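You operate a simulated robot arm through the tools that you are given. There is no shell and no other tool.

The job below is to be done with a simulated robot arm. You get a single attempt, and the scene is never put back.

JOB
Strip the scuffed laps off the roll on the stripping stand.
Fine: clamp the web first, wind till the roll shows white and waste no good paper; open the clamp, then turn the wheel back to its stop.
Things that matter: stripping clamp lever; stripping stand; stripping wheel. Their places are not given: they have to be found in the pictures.

It is judged by the outcome, as a careful person would: the job done as asked, and still so three seconds after it is handed in. It fails if anything else is knocked over, pushed out of place, dropped, spilled or broken.

ROBOT AND FRAMES
A 7-joint arm with a two-finger parallel gripper, fixed in place. Base frame: the origin is on the floor under the middle of its stand, x ahead of it, y to its left, z up. Readings come in cm, degrees, newtons and seconds.
It reaches about 147.9 cm from its shoulder. Its first joint turns from -166.0 to 166.0 degrees. Payload 4.4 kg.
The TCP is the grasp point between the finger pads, 2.3 cm short of the fingertips. In the tool frame z runs along the fingers and y along their closing line. The gripper opens to 9.4 cm. The fingers are 3.8 cm wide and 1 cm thick; the gripper's body (5.4 by 9.6 cm) begins 3.9 cm behind the TCP.
Orientation is that of the tool frame in the base frame, as a unit quaternion [w, x, y, z]. With the fingers straight down and closing along the base's y, the tool's x points along the base's -x, its y along +y and its z along -z.

CONTROLS
- The arm moves only by the tool play_rows. Its argument "series" is a list of rows, each an object of numbers (a shift or turn left out is 0, a gripper value left out holds the last): "claw": the opening, from 0 (shut) to 1 (fully open); "tx", "ty", "tz": the shift along the tool's x, y, z in cm; "ax", "ay", "az": the turn, a rotation vector about the tool's x, y, z in degrees. In form: [{"claw": .., "tx": .., "ty": .., "tz": .., "ax": .., "ay": .., "az": ..}, ...]. A call has 1 to 20 rows; each row shifts and turns the commanded pose from where the row before left it, along the tool's axes as they then stand. Each row takes 0.2 s and may step no farther than 5 cm and 8.6 degrees from the row before; otherwise, or with a gripper value out of range, the whole call is refused. A pose out of reach is approached as far as the arm can. The call stops where the force on the tool passes 90 N (or 10 N more than at its start, if that is more) or the arm is blocked; 0.2 s more then pass. Each finger travels about 7.2 cm/s and halts on what it meets, pressing with about 38 N; the grip force reading is that of the motor and also rises with nothing between the fingers. The clock runs only during rows and for 0.2 s after the last one: add rows that do not move to give the fingers time. It gives the time, the measured TCP pose, the force on the tool (base axes), the opening and the grip force at its end, in the units of the frame above (readings bear some noise), with the torque about the TCP (base axes, N m) and any sound that the robot's microphone picked up.
- Cameras (640 x 400 px; columns grow to the right, rows downward): "scene" is fixed at [5.02, -64.99, 155.37]; the picture's right is [0.69, -0.72, 0.00], its down [-0.29, -0.28, -0.91] and it looks along [0.66, 0.63, -0.41] (base axes); focal length 317 px, centre (320, 200). "wrist" rides on the gripper at [8.6, 1.6, -7.4] in the tool frame; the picture's right is [-0.18, 0.98, 0.00], its down [-0.58, -0.11, -0.81] and it looks along [-0.79, -0.15, 0.59] (tool axes); focal length 243 px, centre (320, 200).
- camera(camera): a new picture of that camera. No time passes.
- probe_pixels(camera, pixels): for up to 12 pixels [column, row] of the newest picture of that camera ("zoom" is the newest enlarged one), the place [x, y, z] in the base frame of the surface seen there, good to about 0.3 cm. No time passes.
- zoom(camera, box): a new picture of the part [left, top, right, bottom] of that camera's present view, enlarged. No time passes.
- close_job(): hands the job in; it is judged then, once.

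Open the gripper and draw the arm clear of the work before you hand the job in, unless the task says otherwise.

The tools are called after "Emit:" as name(argument=value, ...) on one line, values as JSON. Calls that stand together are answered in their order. play_rows: Moves the arm, as the interface text tells. Its arguments: {"type":"object","properties":{"series":{"type":"array"}},"required":["series"]} The other tools are called the same way: camera (camera) takes a picture; probe_pixels (camera, pixels) gives the place of the surface under pixels of a picture; zoom (camera, box) takes an enlarged picture of a part of a camera's view; close_job () hands the job in.

At the start:

```text
time_s: 0.0
tool_pos: [61.4, -2.75, 118.3]
ee_rot: [0.0, 0.0, 1.0, 0.001]
ft_force: [-0.6, -0.2, 0.6]
moment: [0.03, -0.01, 0.02]
grip_width: 9.38
grip_force: 0.1
```

scene: 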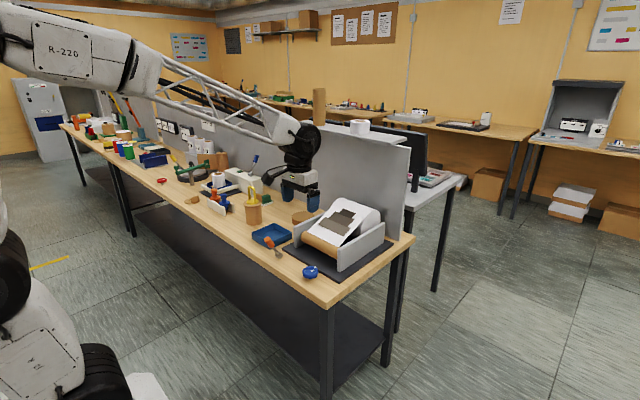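
wrist: 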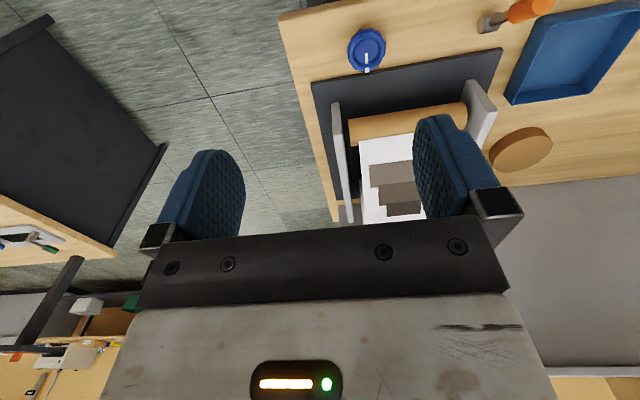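

The scene picture shows a stand-like object with a white roll at about (340,235) and a blue knob at (310,271). I zoom in on the bench to identify the stripping stand, wheel and clamp lever.

Emit:
zoom(camera="scene", box=[240, 180, 420, 300])

Emit:
zoom(camera="scene", box=[140, 130, 320, 240])

Emit:
zoom(camera="wrist", box=[280, 0, 640, 230])

```text
3.33 times, centred on (330, 240) of scene
```

zoom: 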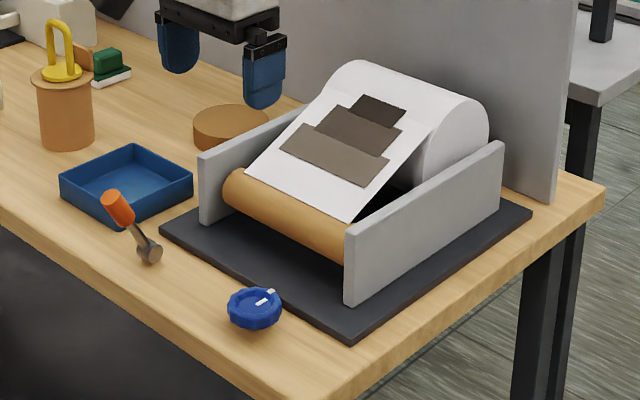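

```text
3.56 times, centred on (230, 185) of scene
```

zoom: 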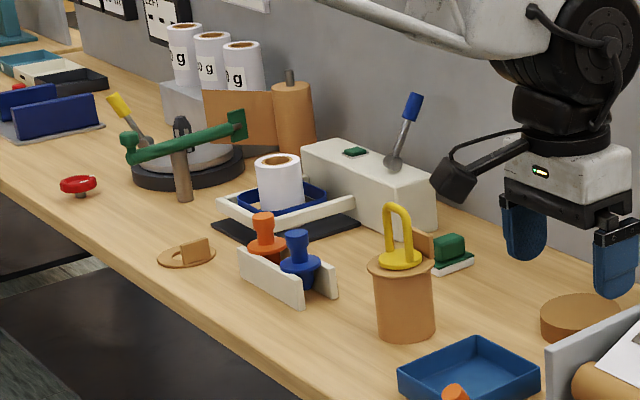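

```text
1.74 times, centred on (460, 115) of wrist
```

zoom: 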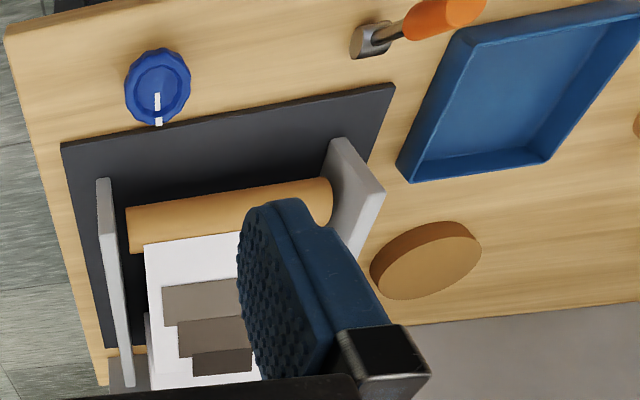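

The right-hand stand carries a web with brown patches, with a blue wheel at about (310,271) and an orange lever at (275,243). There is another red wheel at (162,181) by a turntable, so I zoom closer on each to tell them apart.

Emit:
zoom(camera="scene", box=[280, 190, 400, 290])

Emit:
zoom(camera="scene", box=[150, 140, 230, 200])

Emit:
zoom(camera="scene", box=[50, 80, 170, 170])

Emit:
zoom(camera="scene", box=[250, 225, 330, 290])

```text
4.00 times, centred on (340, 240) of scene
```

zoom: 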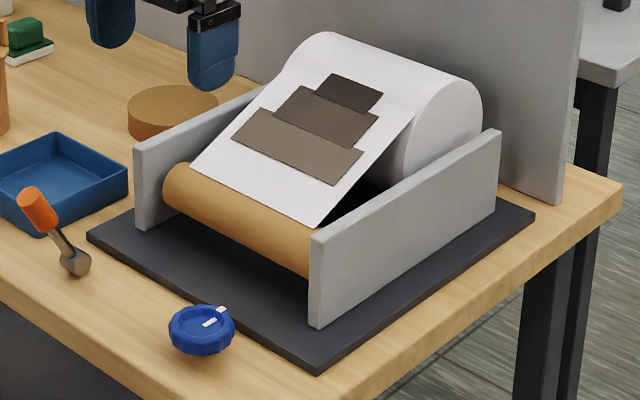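

```text
6.67 times, centred on (190, 170) of scene
```

zoom: 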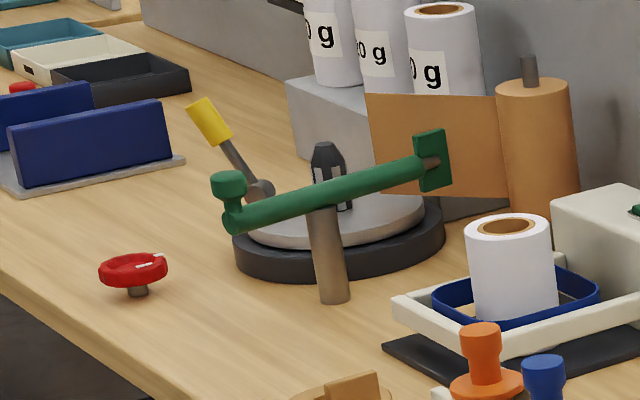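

```text
4.44 times, centred on (110, 125) of scene
```

zoom: 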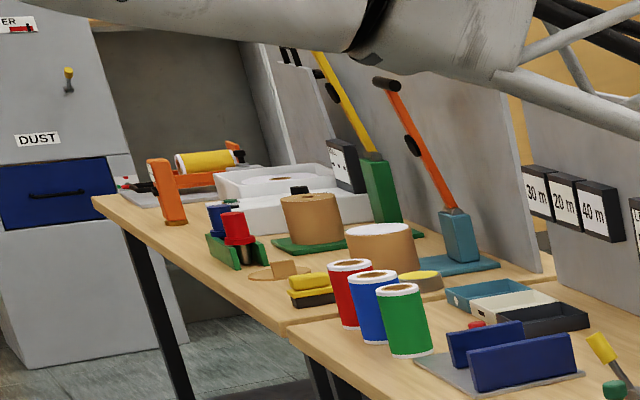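

```text
6.15 times, centred on (290, 258) of scene
```

zoom: 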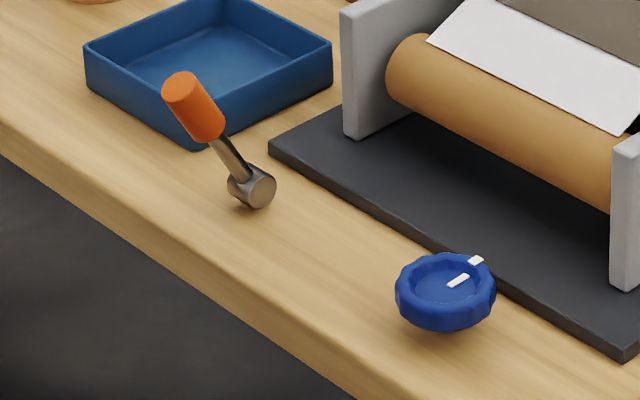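

I take the stand with the brown-patched web as the stripping stand. I probe the lever, wheel, stand and obstacles to get their places.

Emit:
probe_pixels(camera="zoom", pixels=[[182, 90], [205, 130], [230, 155], [245, 185], [265, 188], [445, 283], [476, 261], [400, 290], [492, 290], [445, 330], [250, 212], [440, 338]])

Emit:
probe_pixels(camera="scene", pixels=[[330, 305], [412, 238], [253, 237], [290, 240], [284, 248], [338, 280], [345, 266], [390, 240], [345, 218], [340, 235], [325, 248], [300, 222]])

```text
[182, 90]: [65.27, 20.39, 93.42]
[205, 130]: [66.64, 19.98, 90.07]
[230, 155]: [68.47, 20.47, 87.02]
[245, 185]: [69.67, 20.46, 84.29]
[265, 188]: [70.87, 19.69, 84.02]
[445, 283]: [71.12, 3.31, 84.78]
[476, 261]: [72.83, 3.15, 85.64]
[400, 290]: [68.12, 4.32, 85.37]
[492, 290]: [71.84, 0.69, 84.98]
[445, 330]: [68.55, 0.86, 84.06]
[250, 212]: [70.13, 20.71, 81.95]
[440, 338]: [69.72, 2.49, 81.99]
```

```text
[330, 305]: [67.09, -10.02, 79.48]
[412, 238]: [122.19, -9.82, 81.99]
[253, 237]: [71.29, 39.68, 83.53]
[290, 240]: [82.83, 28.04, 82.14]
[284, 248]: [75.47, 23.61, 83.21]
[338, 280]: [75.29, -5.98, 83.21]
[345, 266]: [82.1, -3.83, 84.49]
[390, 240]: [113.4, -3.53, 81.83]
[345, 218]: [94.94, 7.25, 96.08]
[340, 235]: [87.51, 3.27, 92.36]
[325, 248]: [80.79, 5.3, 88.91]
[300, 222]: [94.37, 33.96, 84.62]
```

Bench top is at z≈82; the wheel is at about (70.5, 2.7, 85), and the lever runs from its hub at (70.5, 20, 84) to its knob at (65.3, 20.4, 93.4). I back the arm off and lower it a bit so the wrist camera looks at both from the front.

Emit:
play_rows(series=[{"claw": 1, "tx": 2, "ty": 3, "tz": 2}, {"tx": 2, "ty": 3, "tz": 2}, {"tx": 2, "ty": 3, "tz": 2}, {"tx": 2, "ty": 3, "tz": 2}, {"tx": 2, "ty": 2.7, "tz": 2}, {"tx": 0}, {"tx": 0}])

Emit:
camera(camera="wrist")

```text
time_s: 1.6
tool_pos: [51.38, 12.11, 108.32]
ee_rot: [0.0, 0.001, 1.0, 0.0]
ft_force: [0.1, -0.7, -0.9]
moment: [0.02, 0.01, 0.03]
grip_width: 9.38
grip_force: 0.0
```

```text
taken
```

wrist: 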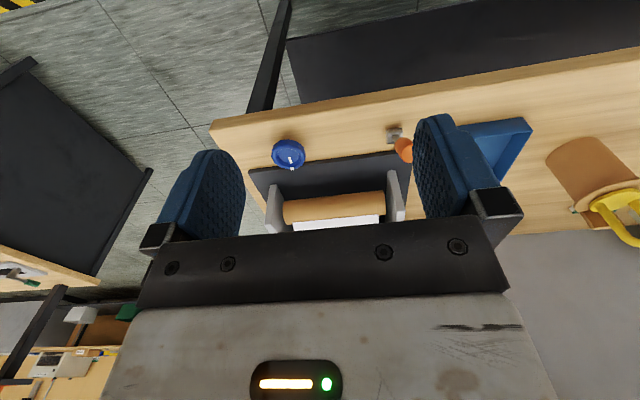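

The wheel is at (288,154) and the lever at (400,143) in the wrist view. I zoom on both.

Emit:
zoom(camera="wrist", box=[250, 110, 350, 180])

Emit:
zoom(camera="wrist", box=[360, 100, 460, 180])

Emit:
zoom(camera="scene", box=[255, 225, 335, 290])

```text
5.71 times, centred on (300, 145) of wrist
```

zoom: 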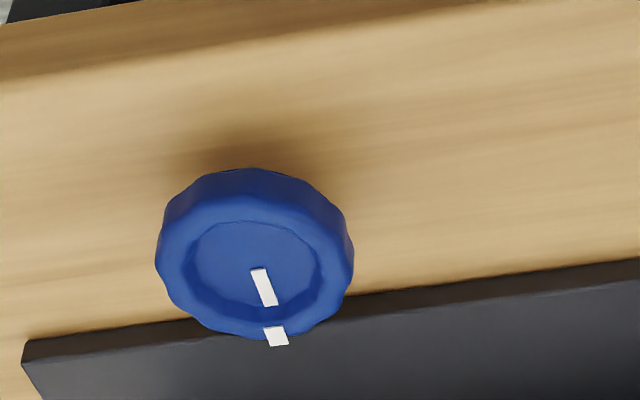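

```text
5.00 times, centred on (410, 140) of wrist
```

zoom: 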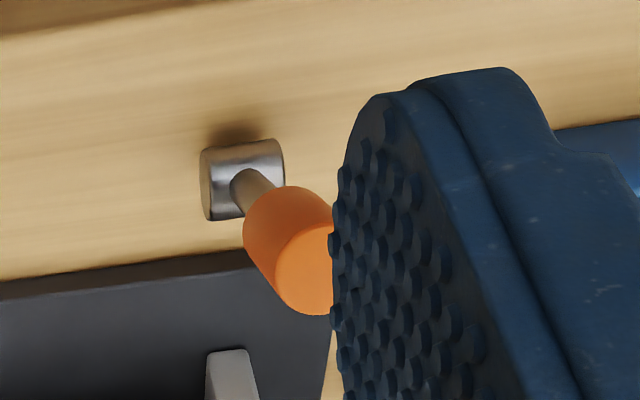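

```text
6.15 times, centred on (295, 258) of scene
```

zoom: 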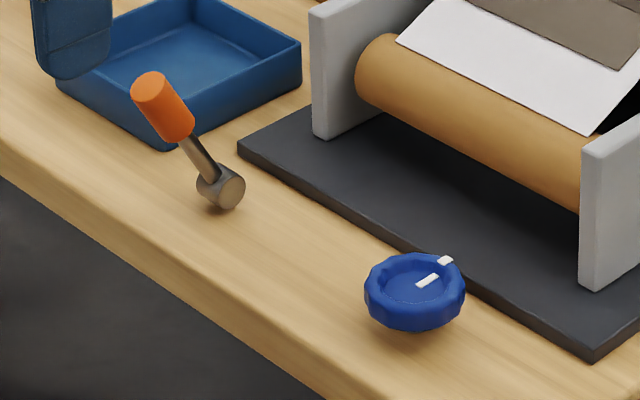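

I probe the wheel outline and the plate edge in the wrist picture to get the wheel's centre, size and height.

Emit:
camera(camera="wrist")

Emit:
probe_pixels(camera="wrist", pixels=[[288, 155], [278, 154], [296, 161], [298, 168], [304, 153], [290, 144], [275, 158], [283, 141], [310, 150], [310, 162], [330, 165], [260, 172]])

Emit:
zoom(camera="wrist", box=[255, 120, 325, 180])

```text
taken
```

wrist: 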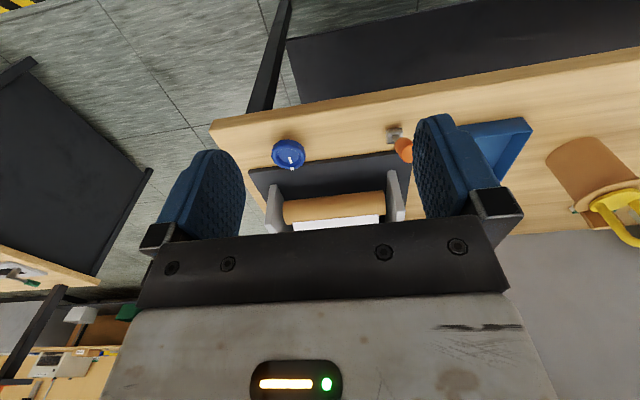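

```text
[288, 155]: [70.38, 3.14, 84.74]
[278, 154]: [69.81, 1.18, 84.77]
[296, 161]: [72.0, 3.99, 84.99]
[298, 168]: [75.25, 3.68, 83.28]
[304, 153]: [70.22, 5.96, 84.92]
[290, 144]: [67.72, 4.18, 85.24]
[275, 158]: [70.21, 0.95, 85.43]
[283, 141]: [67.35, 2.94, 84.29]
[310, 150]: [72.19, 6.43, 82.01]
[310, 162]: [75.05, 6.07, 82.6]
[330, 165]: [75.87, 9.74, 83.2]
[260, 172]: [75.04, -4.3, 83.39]
```

```text
6.67 times, centred on (290, 150) of wrist
```

zoom: 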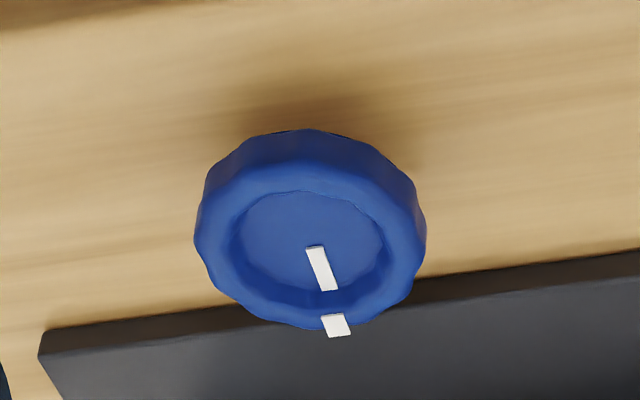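

I probe rim points on this enlarged view for the wheel's exact centre and radius.

Emit:
probe_pixels(camera="zoom", pixels=[[200, 235], [422, 245], [312, 170], [312, 180], [320, 318], [335, 330], [320, 285], [308, 235], [215, 260], [410, 270], [312, 140], [345, 305]])

Emit:
zoom(camera="scene", box=[290, 255, 330, 285])

```text
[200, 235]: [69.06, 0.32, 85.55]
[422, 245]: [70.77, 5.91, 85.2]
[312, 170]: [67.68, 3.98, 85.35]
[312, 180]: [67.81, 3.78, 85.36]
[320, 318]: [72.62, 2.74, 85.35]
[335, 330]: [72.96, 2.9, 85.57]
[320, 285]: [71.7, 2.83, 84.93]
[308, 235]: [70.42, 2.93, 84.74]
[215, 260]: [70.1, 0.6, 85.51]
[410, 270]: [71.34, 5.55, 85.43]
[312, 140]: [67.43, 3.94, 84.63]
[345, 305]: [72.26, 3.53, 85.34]
```

```text
13.33 times, centred on (310, 270) of scene
```

zoom: 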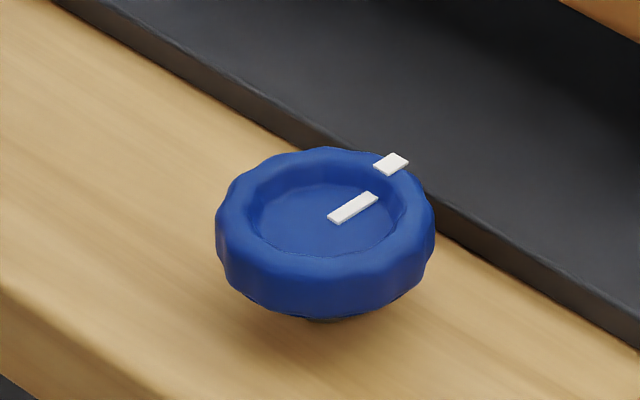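

The wheel centre is about (70.0, 3.0), radius about 2.9, rim top z≈85.5. Now I probe the stand's left wall and the lever's knob and hub for clearances before I grip the lever.

Emit:
zoom(camera="scene", box=[255, 215, 315, 260])

Emit:
probe_pixels(camera="zoom", pixels=[[145, 235], [165, 225], [160, 260], [180, 300], [200, 265], [205, 330], [245, 370], [262, 375], [430, 180], [445, 230], [500, 130], [330, 260]])

```text
8.89 times, centred on (285, 238) of scene
```

zoom: 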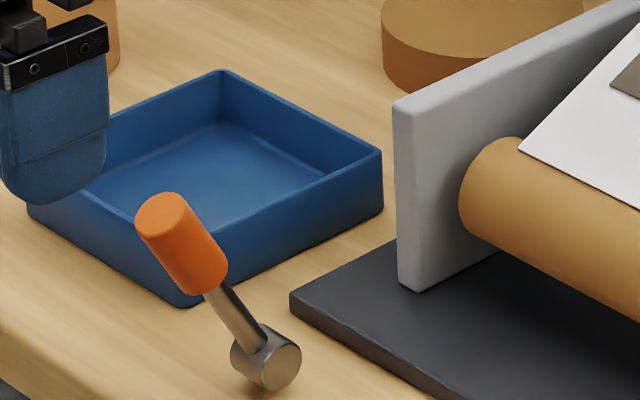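

```text
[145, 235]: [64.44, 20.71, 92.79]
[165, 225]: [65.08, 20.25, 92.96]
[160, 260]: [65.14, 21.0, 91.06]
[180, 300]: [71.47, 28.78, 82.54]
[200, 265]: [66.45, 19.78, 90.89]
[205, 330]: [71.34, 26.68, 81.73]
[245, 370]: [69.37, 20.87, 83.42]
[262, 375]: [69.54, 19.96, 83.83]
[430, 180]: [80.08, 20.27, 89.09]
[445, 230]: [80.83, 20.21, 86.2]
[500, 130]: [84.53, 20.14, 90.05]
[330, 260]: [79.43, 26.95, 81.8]
```

The lever lies in the plane y≈20.4, leaning about 29° toward the robot, with its knob centre near (65.6, 20.4, 92.1). I go to a pre-grasp point behind it along the lever's line and tilt the tool to match, with the fingers open.

Emit:
play_rows(series=[{"claw": 1, "tx": -2.8, "ty": 2.77, "tz": 1.9}, {"tx": -2.8, "ty": 2.77, "tz": 1.9}, {"tx": -2.8, "ty": 2.77, "tz": 1.9}, {"ay": -7.3}, {"ay": -7.3}, {"ay": -7.3}, {"ay": -7.3}, {"tx": 0}, {"tx": 0}])

Emit:
camera(camera="wrist")

Emit:
zoom(camera="scene", box=[220, 170, 350, 270])

```text
time_s: 3.6
tool_pos: [59.79, 20.47, 102.56]
ee_rot: [0.251, -0.001, 0.968, 0.001]
ft_force: [-0.8, 0.0, 0.2]
moment: [0.02, 0.03, -0.01]
grip_width: 9.4
grip_force: 0.1
```

```text
taken
```

wrist: 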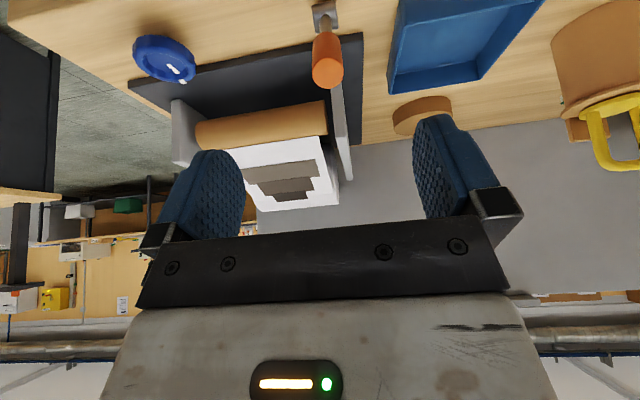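

```text
4.00 times, centred on (285, 220) of scene
```

zoom: 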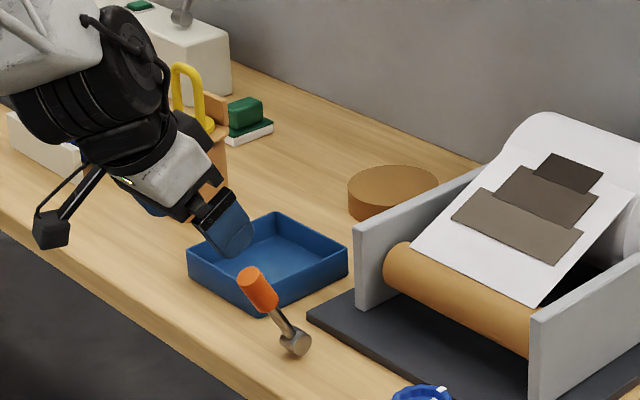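

The tilt matches the lever. I probe the knob in the wrist picture around (328,65) to line up the grasp.

Emit:
probe_pixels(camera="wrist", pixels=[[328, 73], [316, 73], [341, 73], [328, 84], [327, 50], [327, 38], [316, 50], [340, 50], [325, 15], [325, 25]])

```text
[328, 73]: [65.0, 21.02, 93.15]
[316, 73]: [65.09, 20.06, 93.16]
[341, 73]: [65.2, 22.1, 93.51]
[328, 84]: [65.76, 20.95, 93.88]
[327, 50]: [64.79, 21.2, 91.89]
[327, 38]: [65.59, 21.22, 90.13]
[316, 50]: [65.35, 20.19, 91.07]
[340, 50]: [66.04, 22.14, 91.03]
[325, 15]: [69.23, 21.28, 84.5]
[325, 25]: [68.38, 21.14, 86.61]
```

The knob centre is at y≈21.05, near (66.0, 21.05, 92.0). I advance 12.2 cm along the tool axis with the small sideways correction, then check before closing.

Emit:
play_rows(series=[{"tx": -0.29, "ty": 0.58, "tz": 3}, {"tz": 3}, {"tz": 3}, {"tz": 2}, {"tz": 1.24}, {"tx": 0}])

Emit:
camera(camera="wrist")

Emit:
zoom(camera="scene", box=[230, 190, 330, 270])

```text
time_s: 5.0
tool_pos: [65.91, 20.88, 91.9]
ee_rot: [0.253, -0.001, 0.967, 0.0]
ft_force: [-0.8, -0.6, 1.1]
moment: [0.03, -0.01, 0.02]
grip_width: 9.41
grip_force: 0.0
```

```text
taken
```

wrist: 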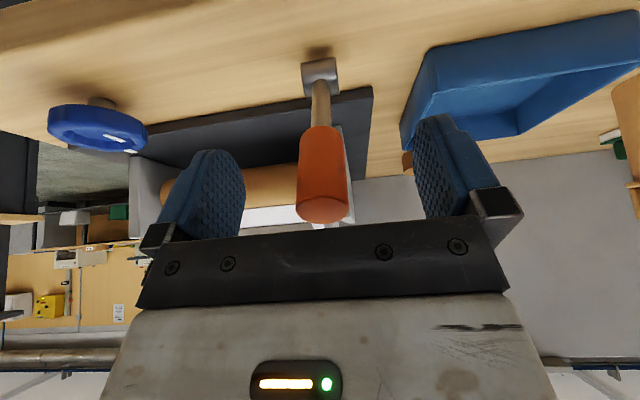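

```text
5.00 times, centred on (280, 230) of scene
```

zoom: 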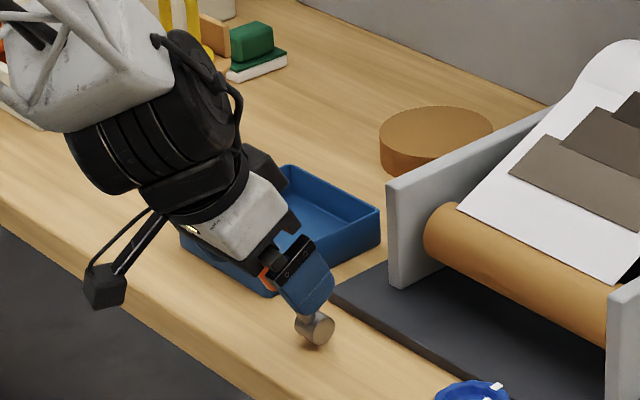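

The orange knob sits between the fingers at (322,175) and the lever lines up with the tool. I close the gripper on it.

Emit:
play_rows(series=[{"claw": 0.5}, {"claw": 0.3}, {"claw": 0.15}, {"claw": 0.0}, {"claw": 0.0}, {"claw": 0.0}])

Emit:
camera(camera="wrist")

```text
time_s: 6.4
tool_pos: [65.94, 20.98, 91.94]
ee_rot: [0.252, 0.0, 0.968, 0.0]
ft_force: [1.0, 35.4, -6.2]
moment: [-0.65, 0.23, -0.27]
grip_width: 2.37
grip_force: 45.4
```

```text
taken
```

wrist: 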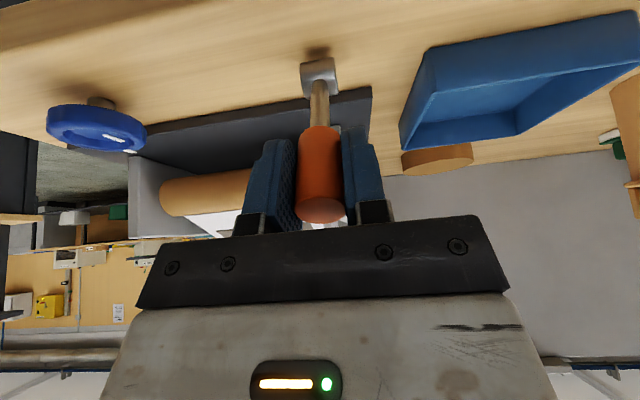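

The side force reads +35 N in y with opening 2.37, so only the +y finger bears on the knob. I shift slightly in +y to centre the grip.

Emit:
play_rows(series=[{"ty": 0.08, "claw": 0}, {"ty": 0.06}, {"tx": 0}, {"tx": 0}])

```text
time_s: 7.4
tool_pos: [66.03, 20.96, 91.89]
ee_rot: [0.251, 0.001, 0.968, -0.001]
ft_force: [9.3, -26.6, -7.5]
moment: [0.69, -0.44, 0.26]
grip_width: 2.38
grip_force: 45.3
```

Force flipped to −27 N, so the grip is firm and about 0.06 cm over. I take that back.

Emit:
play_rows(series=[{"ty": -0.06, "claw": 0}, {"tx": 0}, {"tx": 0}])

```text
time_s: 8.2
tool_pos: [65.98, 21.02, 91.94]
ee_rot: [0.251, 0.0, 0.968, 0.0]
ft_force: [15.6, -31.3, -17.9]
moment: [0.66, -0.48, 0.41]
grip_width: 2.35
grip_force: 45.1
```

The forces are still modest. I try a small arc of the lever away from the robot (+x), two 3° steps, and watch the force for free motion or a stop.

Emit:
play_rows(series=[{"tx": -0.49, "tz": 0.013, "ay": 3, "claw": 0}, {"tx": -0.49, "tz": 0.013, "ay": 3}, {"tx": 0}])

Emit:
camera(camera="wrist")

```text
time_s: 9.0
tool_pos: [66.81, 21.06, 92.39]
ee_rot: [0.2, 0.001, 0.98, -0.001]
ft_force: [-4.9, -20.6, -18.7]
moment: [0.65, 1.04, 0.33]
grip_width: 2.36
grip_force: 45.1
```

```text
taken
```

wrist: 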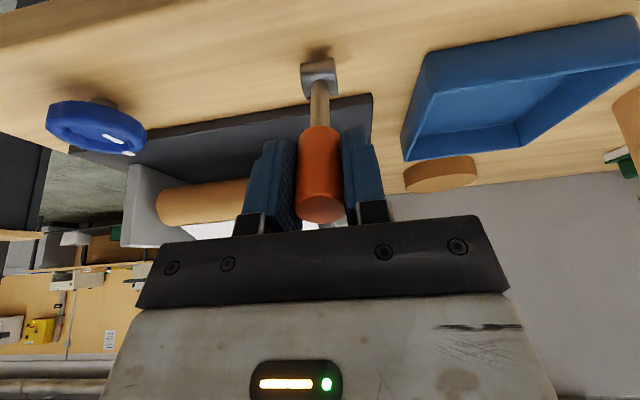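

The lever follows freely away from the robot (fx only −5 N). I carry on along the arc in 4° steps.

Emit:
play_rows(series=[{"tx": -0.652, "tz": 0.023, "ay": 4, "claw": 0}, {"tx": -0.652, "tz": 0.023, "ay": 4}, {"tx": -0.652, "tz": 0.023, "ay": 4}, {"tx": -0.652, "tz": 0.023, "ay": 4}, {"tx": 0}])

Emit:
zoom(camera="scene", box=[230, 190, 330, 270])

```text
time_s: 10.2
tool_pos: [69.35, 20.99, 93.08]
ee_rot: [0.063, 0.0, 0.998, 0.0]
ft_force: [7.2, -7.6, -28.5]
moment: [-0.59, -0.34, -0.07]
grip_width: 2.38
grip_force: 44.3
```

```text
5.00 times, centred on (280, 230) of scene
```

zoom: 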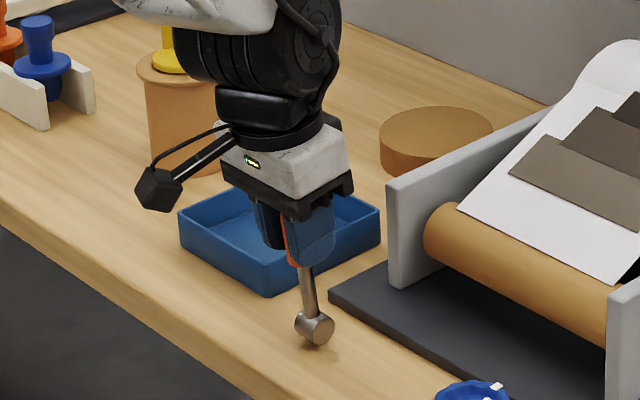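

The lever is near upright now and moving smoothly; fz of −28 N shows slight pull, so I ease inward a little and continue.

Emit:
play_rows(series=[{"tx": -0.652, "tz": 0.06, "ay": 4, "claw": 0}, {"tx": -0.652, "tz": 0.06, "ay": 4}, {"tx": -0.652, "tz": 0.05, "ay": 4}, {"tx": 0}])

```text
time_s: 11.2
tool_pos: [71.35, 21.0, 92.97]
ee_rot: [-0.042, 0.0, 0.999, 0.0]
ft_force: [-8.0, -18.5, 9.4]
moment: [-0.64, 0.91, 0.14]
grip_width: 2.36
grip_force: 45.1
```

Still low force at about 5° past vertical. I continue on the arc.

Emit:
play_rows(series=[{"tx": -0.652, "tz": 0.023, "ay": 4, "claw": 0}, {"tx": -0.652, "tz": 0.023, "ay": 4}, {"tx": -0.652, "tz": 0.023, "ay": 4}, {"tx": 0}])

Emit:
zoom(camera="scene", box=[230, 190, 400, 290])

```text
time_s: 12.2
tool_pos: [73.27, 20.9, 92.8]
ee_rot: [-0.146, -0.001, 0.989, 0.0]
ft_force: [6.5, -10.0, 17.0]
moment: [-0.65, -0.07, 0.18]
grip_width: 2.37
grip_force: 45.4
```

```text
3.76 times, centred on (315, 240) of scene
```

zoom: 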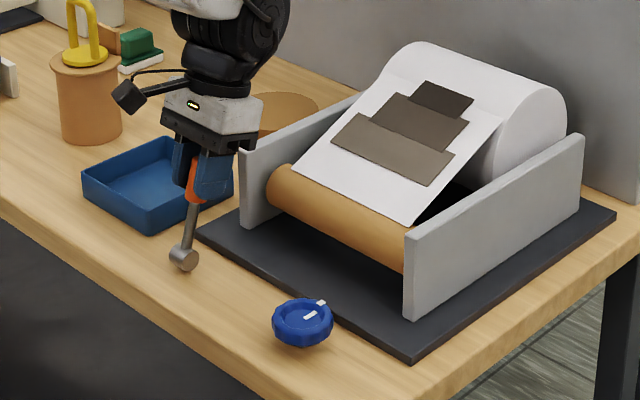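

Lever at about +17° and moving freely; clearance to the wall is fine. I continue in smaller steps, watching for the end stop.

Emit:
play_rows(series=[{"tx": -0.652, "tz": 0.06, "ay": 4, "claw": 0}, {"tx": -0.652, "tz": 0.03, "ay": 4}, {"tx": 0}])

```text
time_s: 13.0
tool_pos: [74.59, 21.02, 92.19]
ee_rot: [-0.214, 0.0, 0.977, 0.0]
ft_force: [19.1, -9.7, 30.2]
moment: [-0.63, -0.35, 0.29]
grip_width: 2.38
grip_force: 45.1
```

No stop yet; the force is mostly along the lever (I am pressing inward). I back out slightly and continue.

Emit:
play_rows(series=[{"tx": -0.49, "tz": -0.06, "ay": 3, "claw": 0}, {"tx": -0.49, "tz": -0.03, "ay": 3}, {"tx": 0}])

```text
time_s: 13.8
tool_pos: [75.25, 21.03, 91.82]
ee_rot: [-0.267, 0.0, 0.964, 0.0]
ft_force: [-34.6, -8.2, 8.2]
moment: [0.64, -0.1, -0.35]
grip_width: 2.39
grip_force: 44.6
```

Tangential resistance rose to −34 N and motion fell short, so the end stop is close to +30°. I nudge once more to confirm it is seated.

Emit:
play_rows(series=[{"tx": -0.2, "ay": 1, "claw": 0}, {"tx": -0.1}, {"tx": 0}])

Emit:
zoom(camera="scene", box=[230, 190, 400, 290])

```text
time_s: 14.6
tool_pos: [75.6, 20.97, 91.57]
ee_rot: [-0.275, 0.0, 0.961, 0.001]
ft_force: [-35.3, -3.0, -1.2]
moment: [0.58, -0.12, -0.26]
grip_width: 2.34
grip_force: 45.4
```

```text
3.76 times, centred on (315, 240) of scene
```

zoom: 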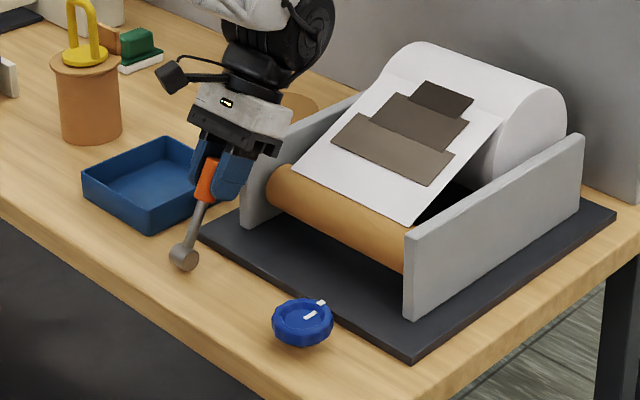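

The tool moved on with the force unchanged, which may be the pads slipping on the knob at the stop. I check the wrist view and a closer scene view.

Emit:
camera(camera="wrist")

Emit:
zoom(camera="scene", box=[260, 215, 310, 265])

```text
taken
```

wrist: 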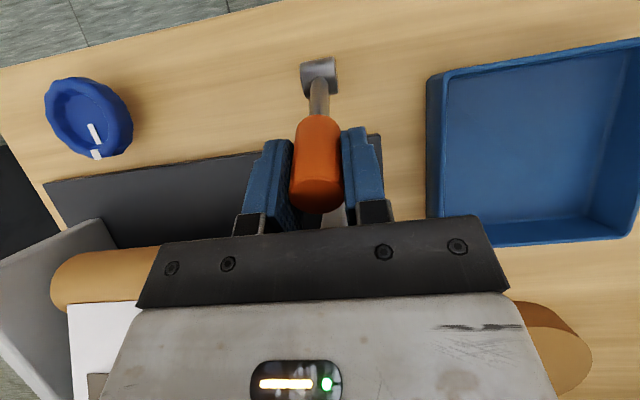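

```text
8.00 times, centred on (285, 240) of scene
```

zoom: 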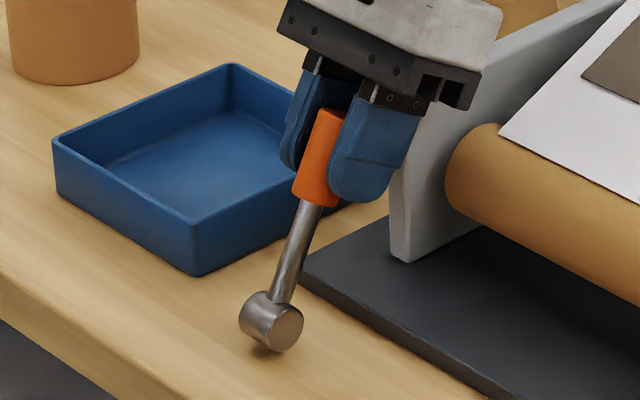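

The gripper has slipped slightly past the knob, so the lever is against its stop at about +28°. I open the fingers in place and check that the lever stays.

Emit:
play_rows(series=[{"claw": 0.4}, {"claw": 0.7}, {"claw": 1}, {"claw": 1}, {"claw": 1}])

Emit:
camera(camera="wrist")

Emit:
zoom(camera="scene", box=[260, 215, 310, 265])

```text
time_s: 15.8
tool_pos: [75.79, 20.99, 91.68]
ee_rot: [-0.273, 0.001, 0.962, 0.0]
ft_force: [-0.8, -0.5, 0.2]
moment: [0.01, -0.02, -0.01]
grip_width: 9.43
grip_force: 0.2
```

```text
taken
```

wrist: 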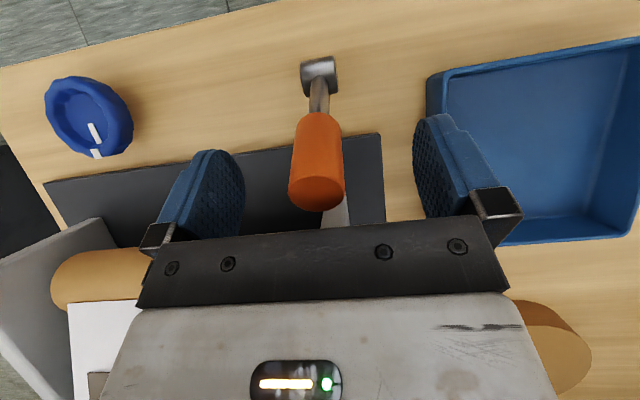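

```text
8.00 times, centred on (285, 240) of scene
```

zoom: 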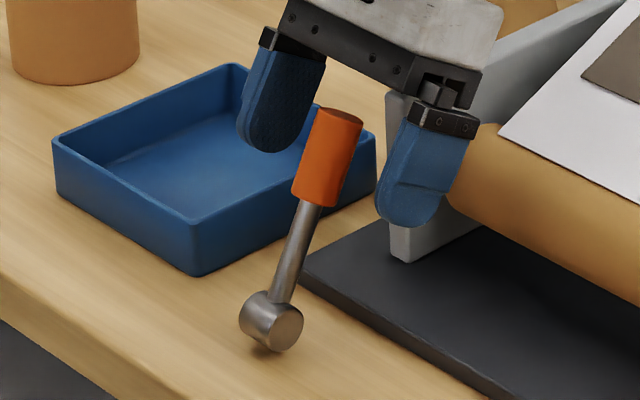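

The lever stays over at its stop, and the roll looks unchanged. I retract up from the lever, bring the tool back to vertical and move over the wheel at (70, 3) with the fingers open, well above it.

Emit:
play_rows(series=[{"claw": 1, "tz": -3}, {"tx": 2.1, "tz": -3.4}, {"tx": 2.1, "tz": -3.4}, {"tx": 2.1, "tz": -3.4}, {"ay": -7.9}, {"ay": -7.9}, {"ay": -7.9}, {"ay": -7.9}, {"tx": 1.48, "ty": -3.6, "tz": 1.24}, {"tx": 1.48, "ty": -3.6, "tz": 1.24}, {"tx": 1.48, "ty": -3.6, "tz": 1.24}, {"tx": 1.48, "ty": -3.6, "tz": 1.24}, {"tx": 1.48, "ty": -3.6, "tz": 1.24}, {"tx": 0}, {"tx": 0}])

Emit:
camera(camera="wrist")

Emit:
camera(camera="scene")

```text
time_s: 19.0
tool_pos: [69.87, 3.02, 100.22]
ee_rot: [-0.003, 0.0, 1.0, 0.0]
ft_force: [0.4, -0.9, -0.4]
moment: [-0.01, 0.02, -0.02]
grip_width: 9.41
grip_force: 0.0
```

```text
taken
```

wrist: 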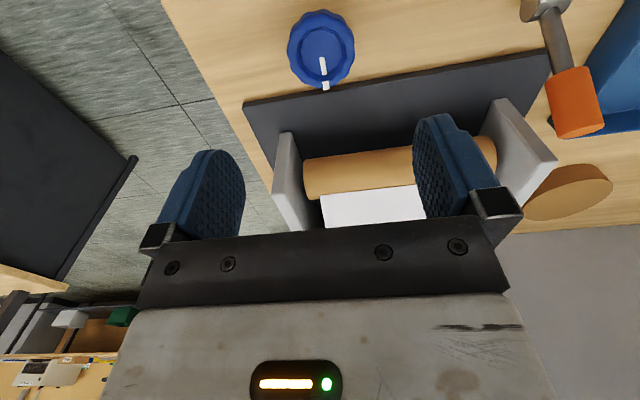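

```text
taken
```

scene: 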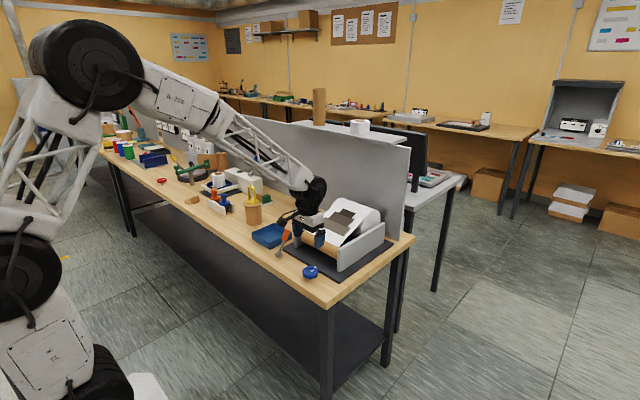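

The wheel is at (321,48) in the wrist view. I probe its rim for an exact centre, and also the lever knob and hub to confirm the clamp angle.

Emit:
zoom(camera="wrist", box=[270, 0, 370, 100])

Emit:
probe_pixels(camera="wrist", pixels=[[294, 50], [351, 50], [322, 24], [323, 82], [323, 60], [322, 45], [326, 72], [350, 40], [293, 40], [350, 100], [250, 115], [575, 115]])

```text
4.00 times, centred on (320, 50) of wrist
```

zoom: 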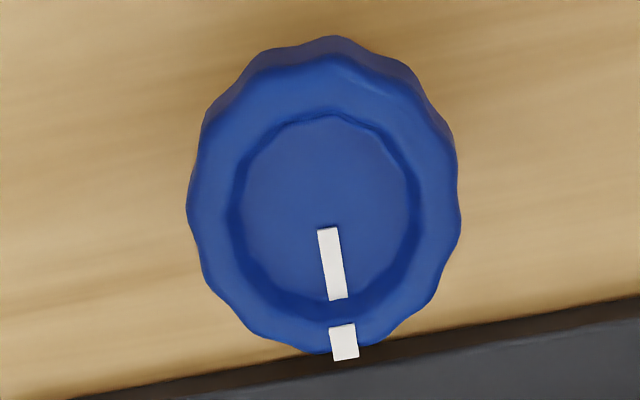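

```text
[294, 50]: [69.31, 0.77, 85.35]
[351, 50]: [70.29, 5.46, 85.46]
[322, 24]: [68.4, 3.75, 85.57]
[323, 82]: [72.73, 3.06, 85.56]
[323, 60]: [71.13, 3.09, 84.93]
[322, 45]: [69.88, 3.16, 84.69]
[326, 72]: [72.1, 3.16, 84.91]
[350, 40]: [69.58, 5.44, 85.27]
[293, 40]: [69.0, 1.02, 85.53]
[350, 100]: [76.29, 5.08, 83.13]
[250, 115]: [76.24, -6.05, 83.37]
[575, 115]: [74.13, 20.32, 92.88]
```

The wheel's centre works out to about (70.3, 3.0), radius 2.85, rim top 85.5, and the plate edge (x≈75) top is 83.2. I descend with open fingers to TCP z≈86 so that the tips clear the plate.

Emit:
play_rows(series=[{"claw": 1, "tx": -0.43, "ty": -0.05, "tz": 3}, {"tz": 3}, {"tz": 3}, {"tz": 2.5}, {"tz": 1.5}, {"tz": 1.2}, {"tx": 0}])

Emit:
zoom(camera="scene", box=[270, 230, 350, 290])

Emit:
camera(camera="wrist")

```text
time_s: 20.6
tool_pos: [70.09, 3.02, 85.79]
ee_rot: [-0.002, 0.0, 1.0, 0.0]
ft_force: [0.4, -1.5, -0.5]
moment: [0.03, 0.0, -0.01]
grip_width: 9.4
grip_force: 0.1
```

```text
6.67 times, centred on (310, 260) of scene
```

zoom: 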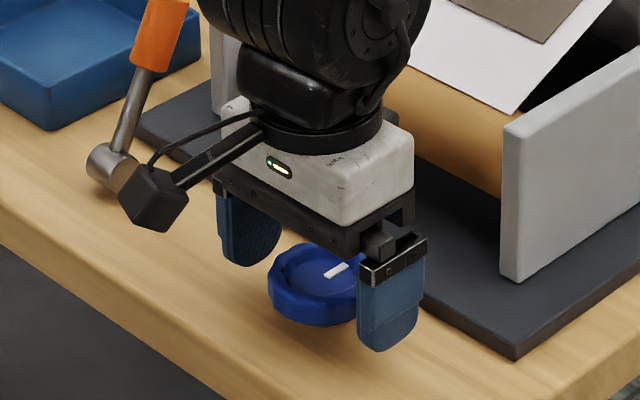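

```text
taken
```

wrist: 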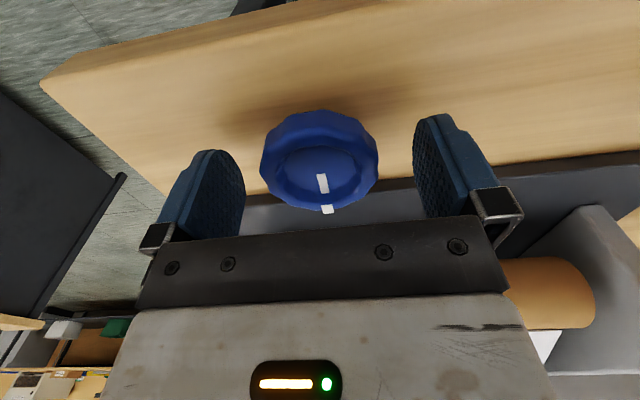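

The wheel sits between the fingers, its mark pointing to the stand. I close on it and read the side force.

Emit:
play_rows(series=[{"claw": 0.75}, {"claw": 0.65}, {"claw": 0.5}, {"claw": 0.4}, {"claw": 0.4}])

```text
time_s: 21.8
tool_pos: [70.31, 3.01, 85.81]
ee_rot: [-0.002, -0.001, 1.0, 0.001]
ft_force: [0.9, -25.6, -1.4]
moment: [-0.15, 0.03, -0.07]
grip_width: 5.84
grip_force: 44.4
```

Gripped at width 5.84 (radius 2.9). I trim y by −0.05 and test a small turn of 5° about the tool axis (clockwise from above) to learn the winding direction.

Emit:
play_rows(series=[{"ty": -0.05, "claw": 0.4}, {"az": 2.5}, {"az": 2.5}, {"az": 0}, {"az": 0}])

Emit:
zoom(camera="wrist", box=[230, 90, 430, 240])

```text
time_s: 23.0
tool_pos: [70.27, 3.02, 85.83]
ee_rot: [-0.002, 0.044, 0.999, 0.001]
ft_force: [-3.8, -16.4, 11.5]
moment: [0.28, 0.18, -0.05]
grip_width: 5.85
grip_force: 44.5
```

```text
2.67 times, centred on (330, 165) of wrist
```

zoom: 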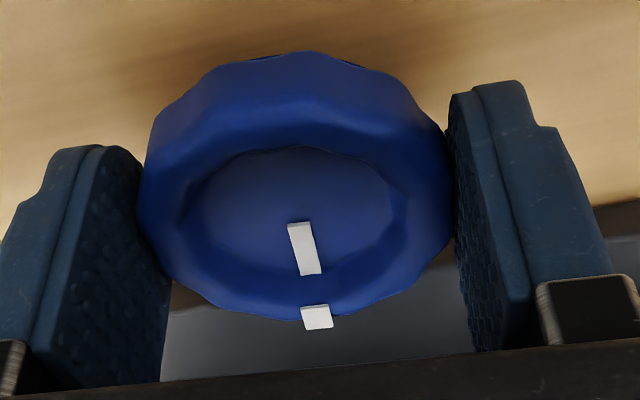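

The wheel turned with the gripper (mark steady in the wrist view) at almost no torque, so clockwise is free. I turn another 24° and look at the roll.

Emit:
play_rows(series=[{"az": 6, "claw": 0.4}, {"az": 6}, {"az": 6}, {"az": 6}, {"az": 0}])

Emit:
zoom(camera="scene", box=[270, 190, 400, 290])

Emit:
camera(camera="wrist")

```text
time_s: 24.2
tool_pos: [70.25, 3.16, 85.85]
ee_rot: [-0.001, 0.251, 0.968, 0.0]
ft_force: [31.0, 48.5, -14.7]
moment: [0.69, -0.24, 0.15]
grip_width: 5.84
grip_force: 45.4
```

```text
4.00 times, centred on (335, 240) of scene
```

zoom: 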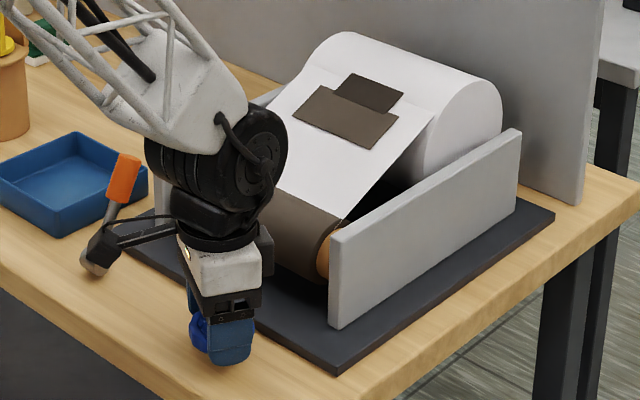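

```text
taken
```

wrist: 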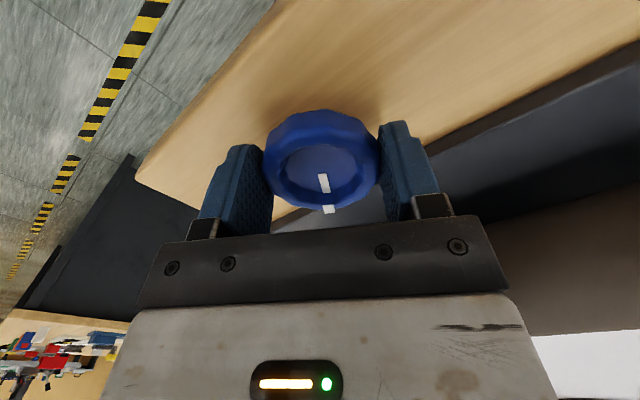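

After about 29° one scuffed lap (the lowest patch) has gone onto the front roller and two remain on the web. The side force lies along the closing line, so I recentre by +0.25 cm in base x, then turn 6° more and look again.

Emit:
play_rows(series=[{"tx": -0.11, "ty": 0.06, "claw": 0.4}, {"tx": -0.11, "ty": 0.06}, {"az": 3}, {"az": 3}, {"az": 0}])

Emit:
zoom(camera="scene", box=[290, 190, 400, 280])

```text
time_s: 25.4
tool_pos: [70.5, 2.94, 85.89]
ee_rot: [-0.001, 0.301, 0.954, -0.001]
ft_force: [32.3, 51.5, -2.5]
moment: [0.81, 0.02, -0.01]
grip_width: 5.85
grip_force: 44.7
```

```text
4.44 times, centred on (345, 235) of scene
```

zoom: 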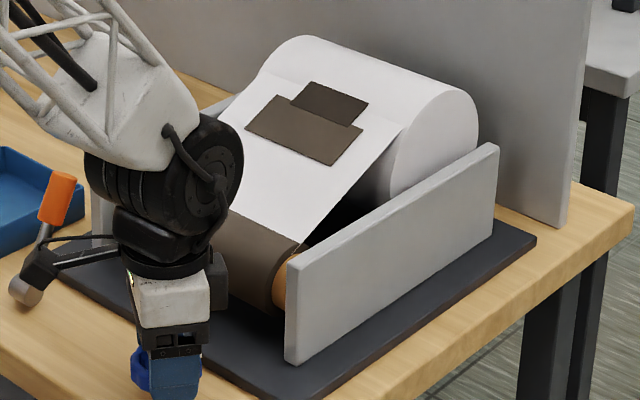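

Still two patches left on the web; the roller now looks darker. The side force along the closing line is still about 60 N, so I shift further along it and read again.

Emit:
play_rows(series=[{"ty": 0.1, "claw": 0.4}, {"az": 0}, {"az": 0}])

Emit:
zoom(camera="scene", box=[320, 200, 380, 270])

Emit:
camera(camera="wrist")

```text
time_s: 26.2
tool_pos: [70.57, 2.95, 85.82]
ee_rot: [-0.001, 0.301, 0.954, 0.0]
ft_force: [24.0, 6.5, 4.5]
moment: [-0.34, -1.03, -0.01]
grip_width: 5.84
grip_force: 45.4
```

```text
5.71 times, centred on (350, 235) of scene
```

zoom: 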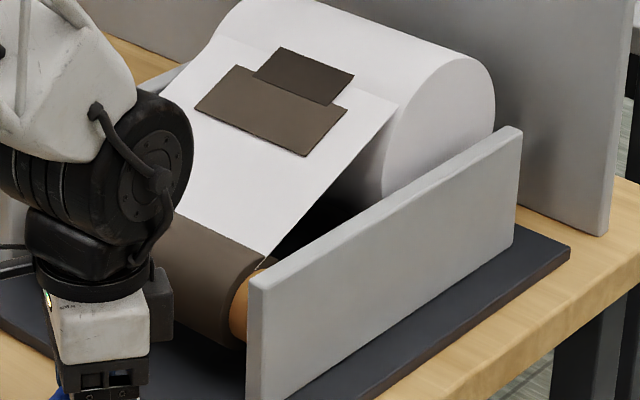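

```text
taken
```

wrist: 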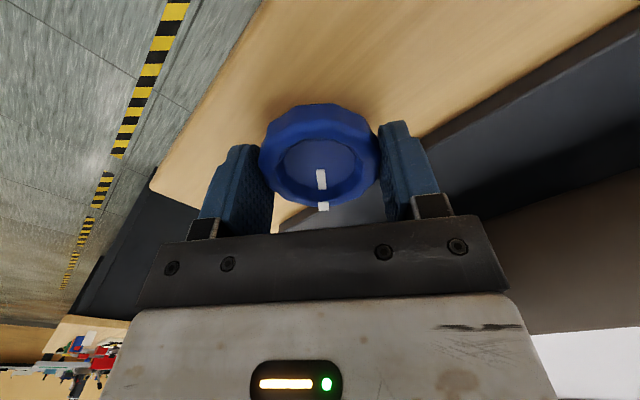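

Side force has dropped to a modest level. I turn 6° more and compare with the same zoom.

Emit:
play_rows(series=[{"az": 3, "claw": 0.4}, {"az": 3}, {"az": 0}])

Emit:
zoom(camera="scene", box=[320, 200, 380, 270])

```text
time_s: 27.0
tool_pos: [70.59, 2.92, 85.91]
ee_rot: [-0.002, 0.351, 0.936, 0.0]
ft_force: [23.7, -16.2, 4.8]
moment: [-0.04, -0.41, 0.0]
grip_width: 5.81
grip_force: 44.8
```

```text
5.71 times, centred on (350, 235) of scene
```

zoom: 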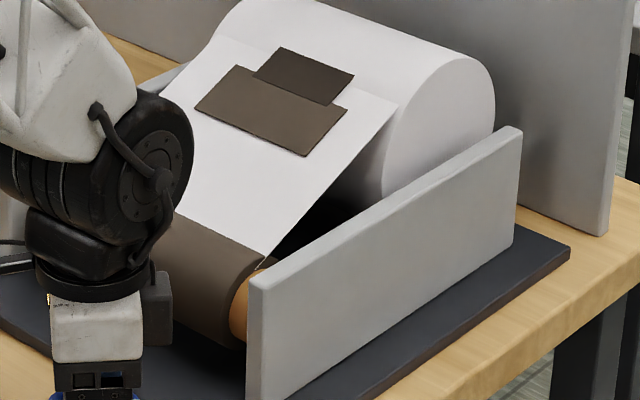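

No change between 35° and 41°: two patches remain. I keep going in 6° steps.

Emit:
play_rows(series=[{"az": 3, "tx": -0.04, "claw": 0.4}, {"az": 3}, {"az": 0}])

Emit:
zoom(camera="scene", box=[320, 200, 380, 270])

```text
time_s: 27.8
tool_pos: [70.42, 2.95, 85.94]
ee_rot: [-0.002, 0.398, 0.917, -0.001]
ft_force: [5.9, -25.1, 12.6]
moment: [-0.22, -0.2, 0.03]
grip_width: 5.8
grip_force: 44.9
```

```text
5.71 times, centred on (350, 235) of scene
```

zoom: 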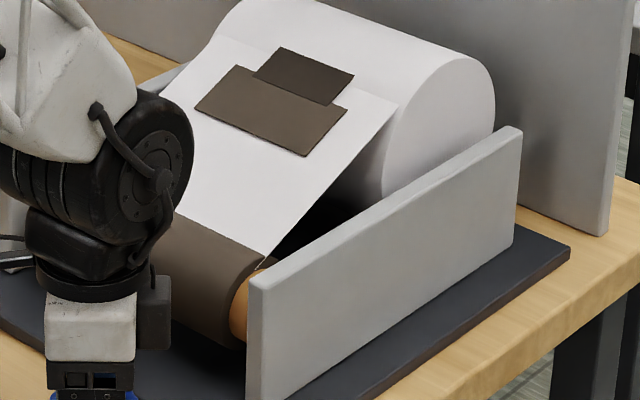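

Two patches still at 47°. I turn 6° more, checking the wheel mark too.

Emit:
play_rows(series=[{"az": 3, "claw": 0.4}, {"az": 3}, {"az": 0}])

Emit:
zoom(camera="scene", box=[320, 200, 380, 270])

Emit:
zoom(camera="wrist", box=[230, 90, 430, 240])

```text
time_s: 28.6
tool_pos: [70.53, 3.02, 85.93]
ee_rot: [-0.002, 0.446, 0.895, -0.002]
ft_force: [-8.7, -19.9, 21.4]
moment: [0.09, 0.74, 0.0]
grip_width: 5.83
grip_force: 44.8
```

```text
5.71 times, centred on (350, 235) of scene
```

zoom: 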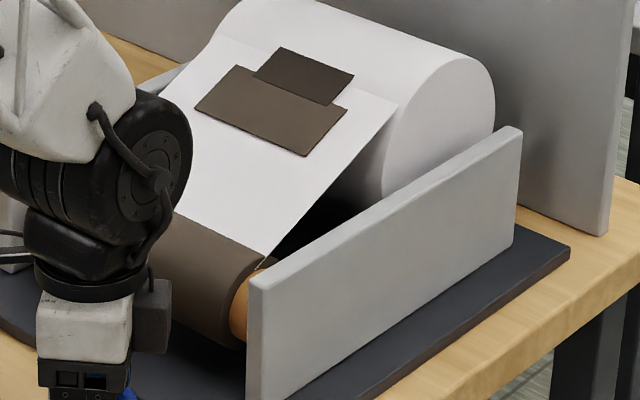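

```text
2.67 times, centred on (330, 165) of wrist
```

zoom: 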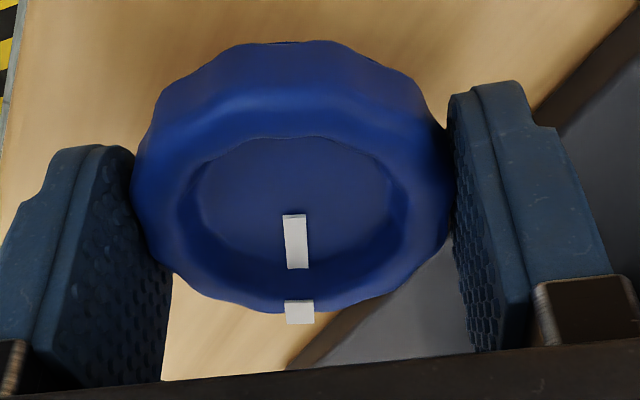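

The mark shows the wheel following. Two patches at 53°; I go on with 8° steps.

Emit:
play_rows(series=[{"az": 4, "claw": 0.4}, {"az": 4}, {"az": 0}])

Emit:
zoom(camera="scene", box=[320, 200, 380, 270])

```text
time_s: 29.4
tool_pos: [70.44, 3.11, 85.77]
ee_rot: [-0.001, 0.507, 0.862, -0.001]
ft_force: [-18.8, -20.6, 24.5]
moment: [-0.02, 0.5, -0.02]
grip_width: 5.8
grip_force: 44.9
```

```text
5.71 times, centred on (350, 235) of scene
```

zoom: 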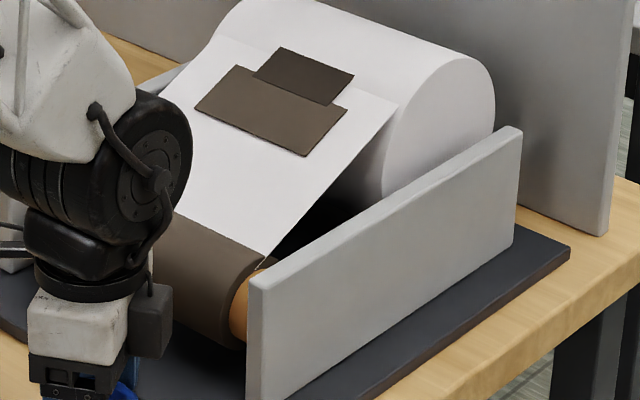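

Still two patches at about 61°. I continue another 12° with a slight recentring.

Emit:
play_rows(series=[{"az": 4, "ty": -0.05, "claw": 0.4}, {"az": 4}, {"az": 4}, {"az": 0}])

Emit:
zoom(camera="scene", box=[320, 200, 380, 270])

```text
time_s: 30.4
tool_pos: [70.44, 2.94, 85.96]
ee_rot: [-0.001, 0.595, 0.804, 0.0]
ft_force: [10.4, 15.1, 1.4]
moment: [0.74, -0.12, 0.03]
grip_width: 5.83
grip_force: 44.6
```

```text
5.71 times, centred on (350, 235) of scene
```

zoom: 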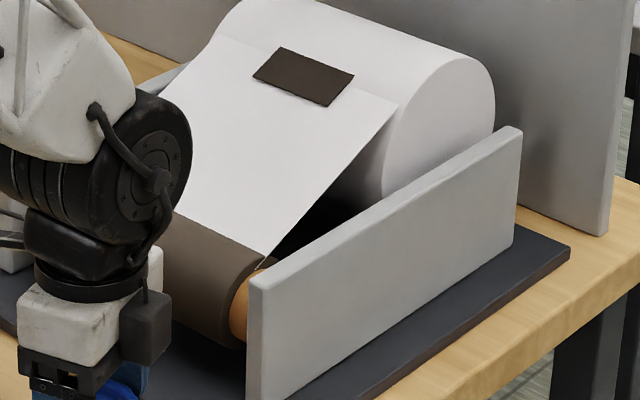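

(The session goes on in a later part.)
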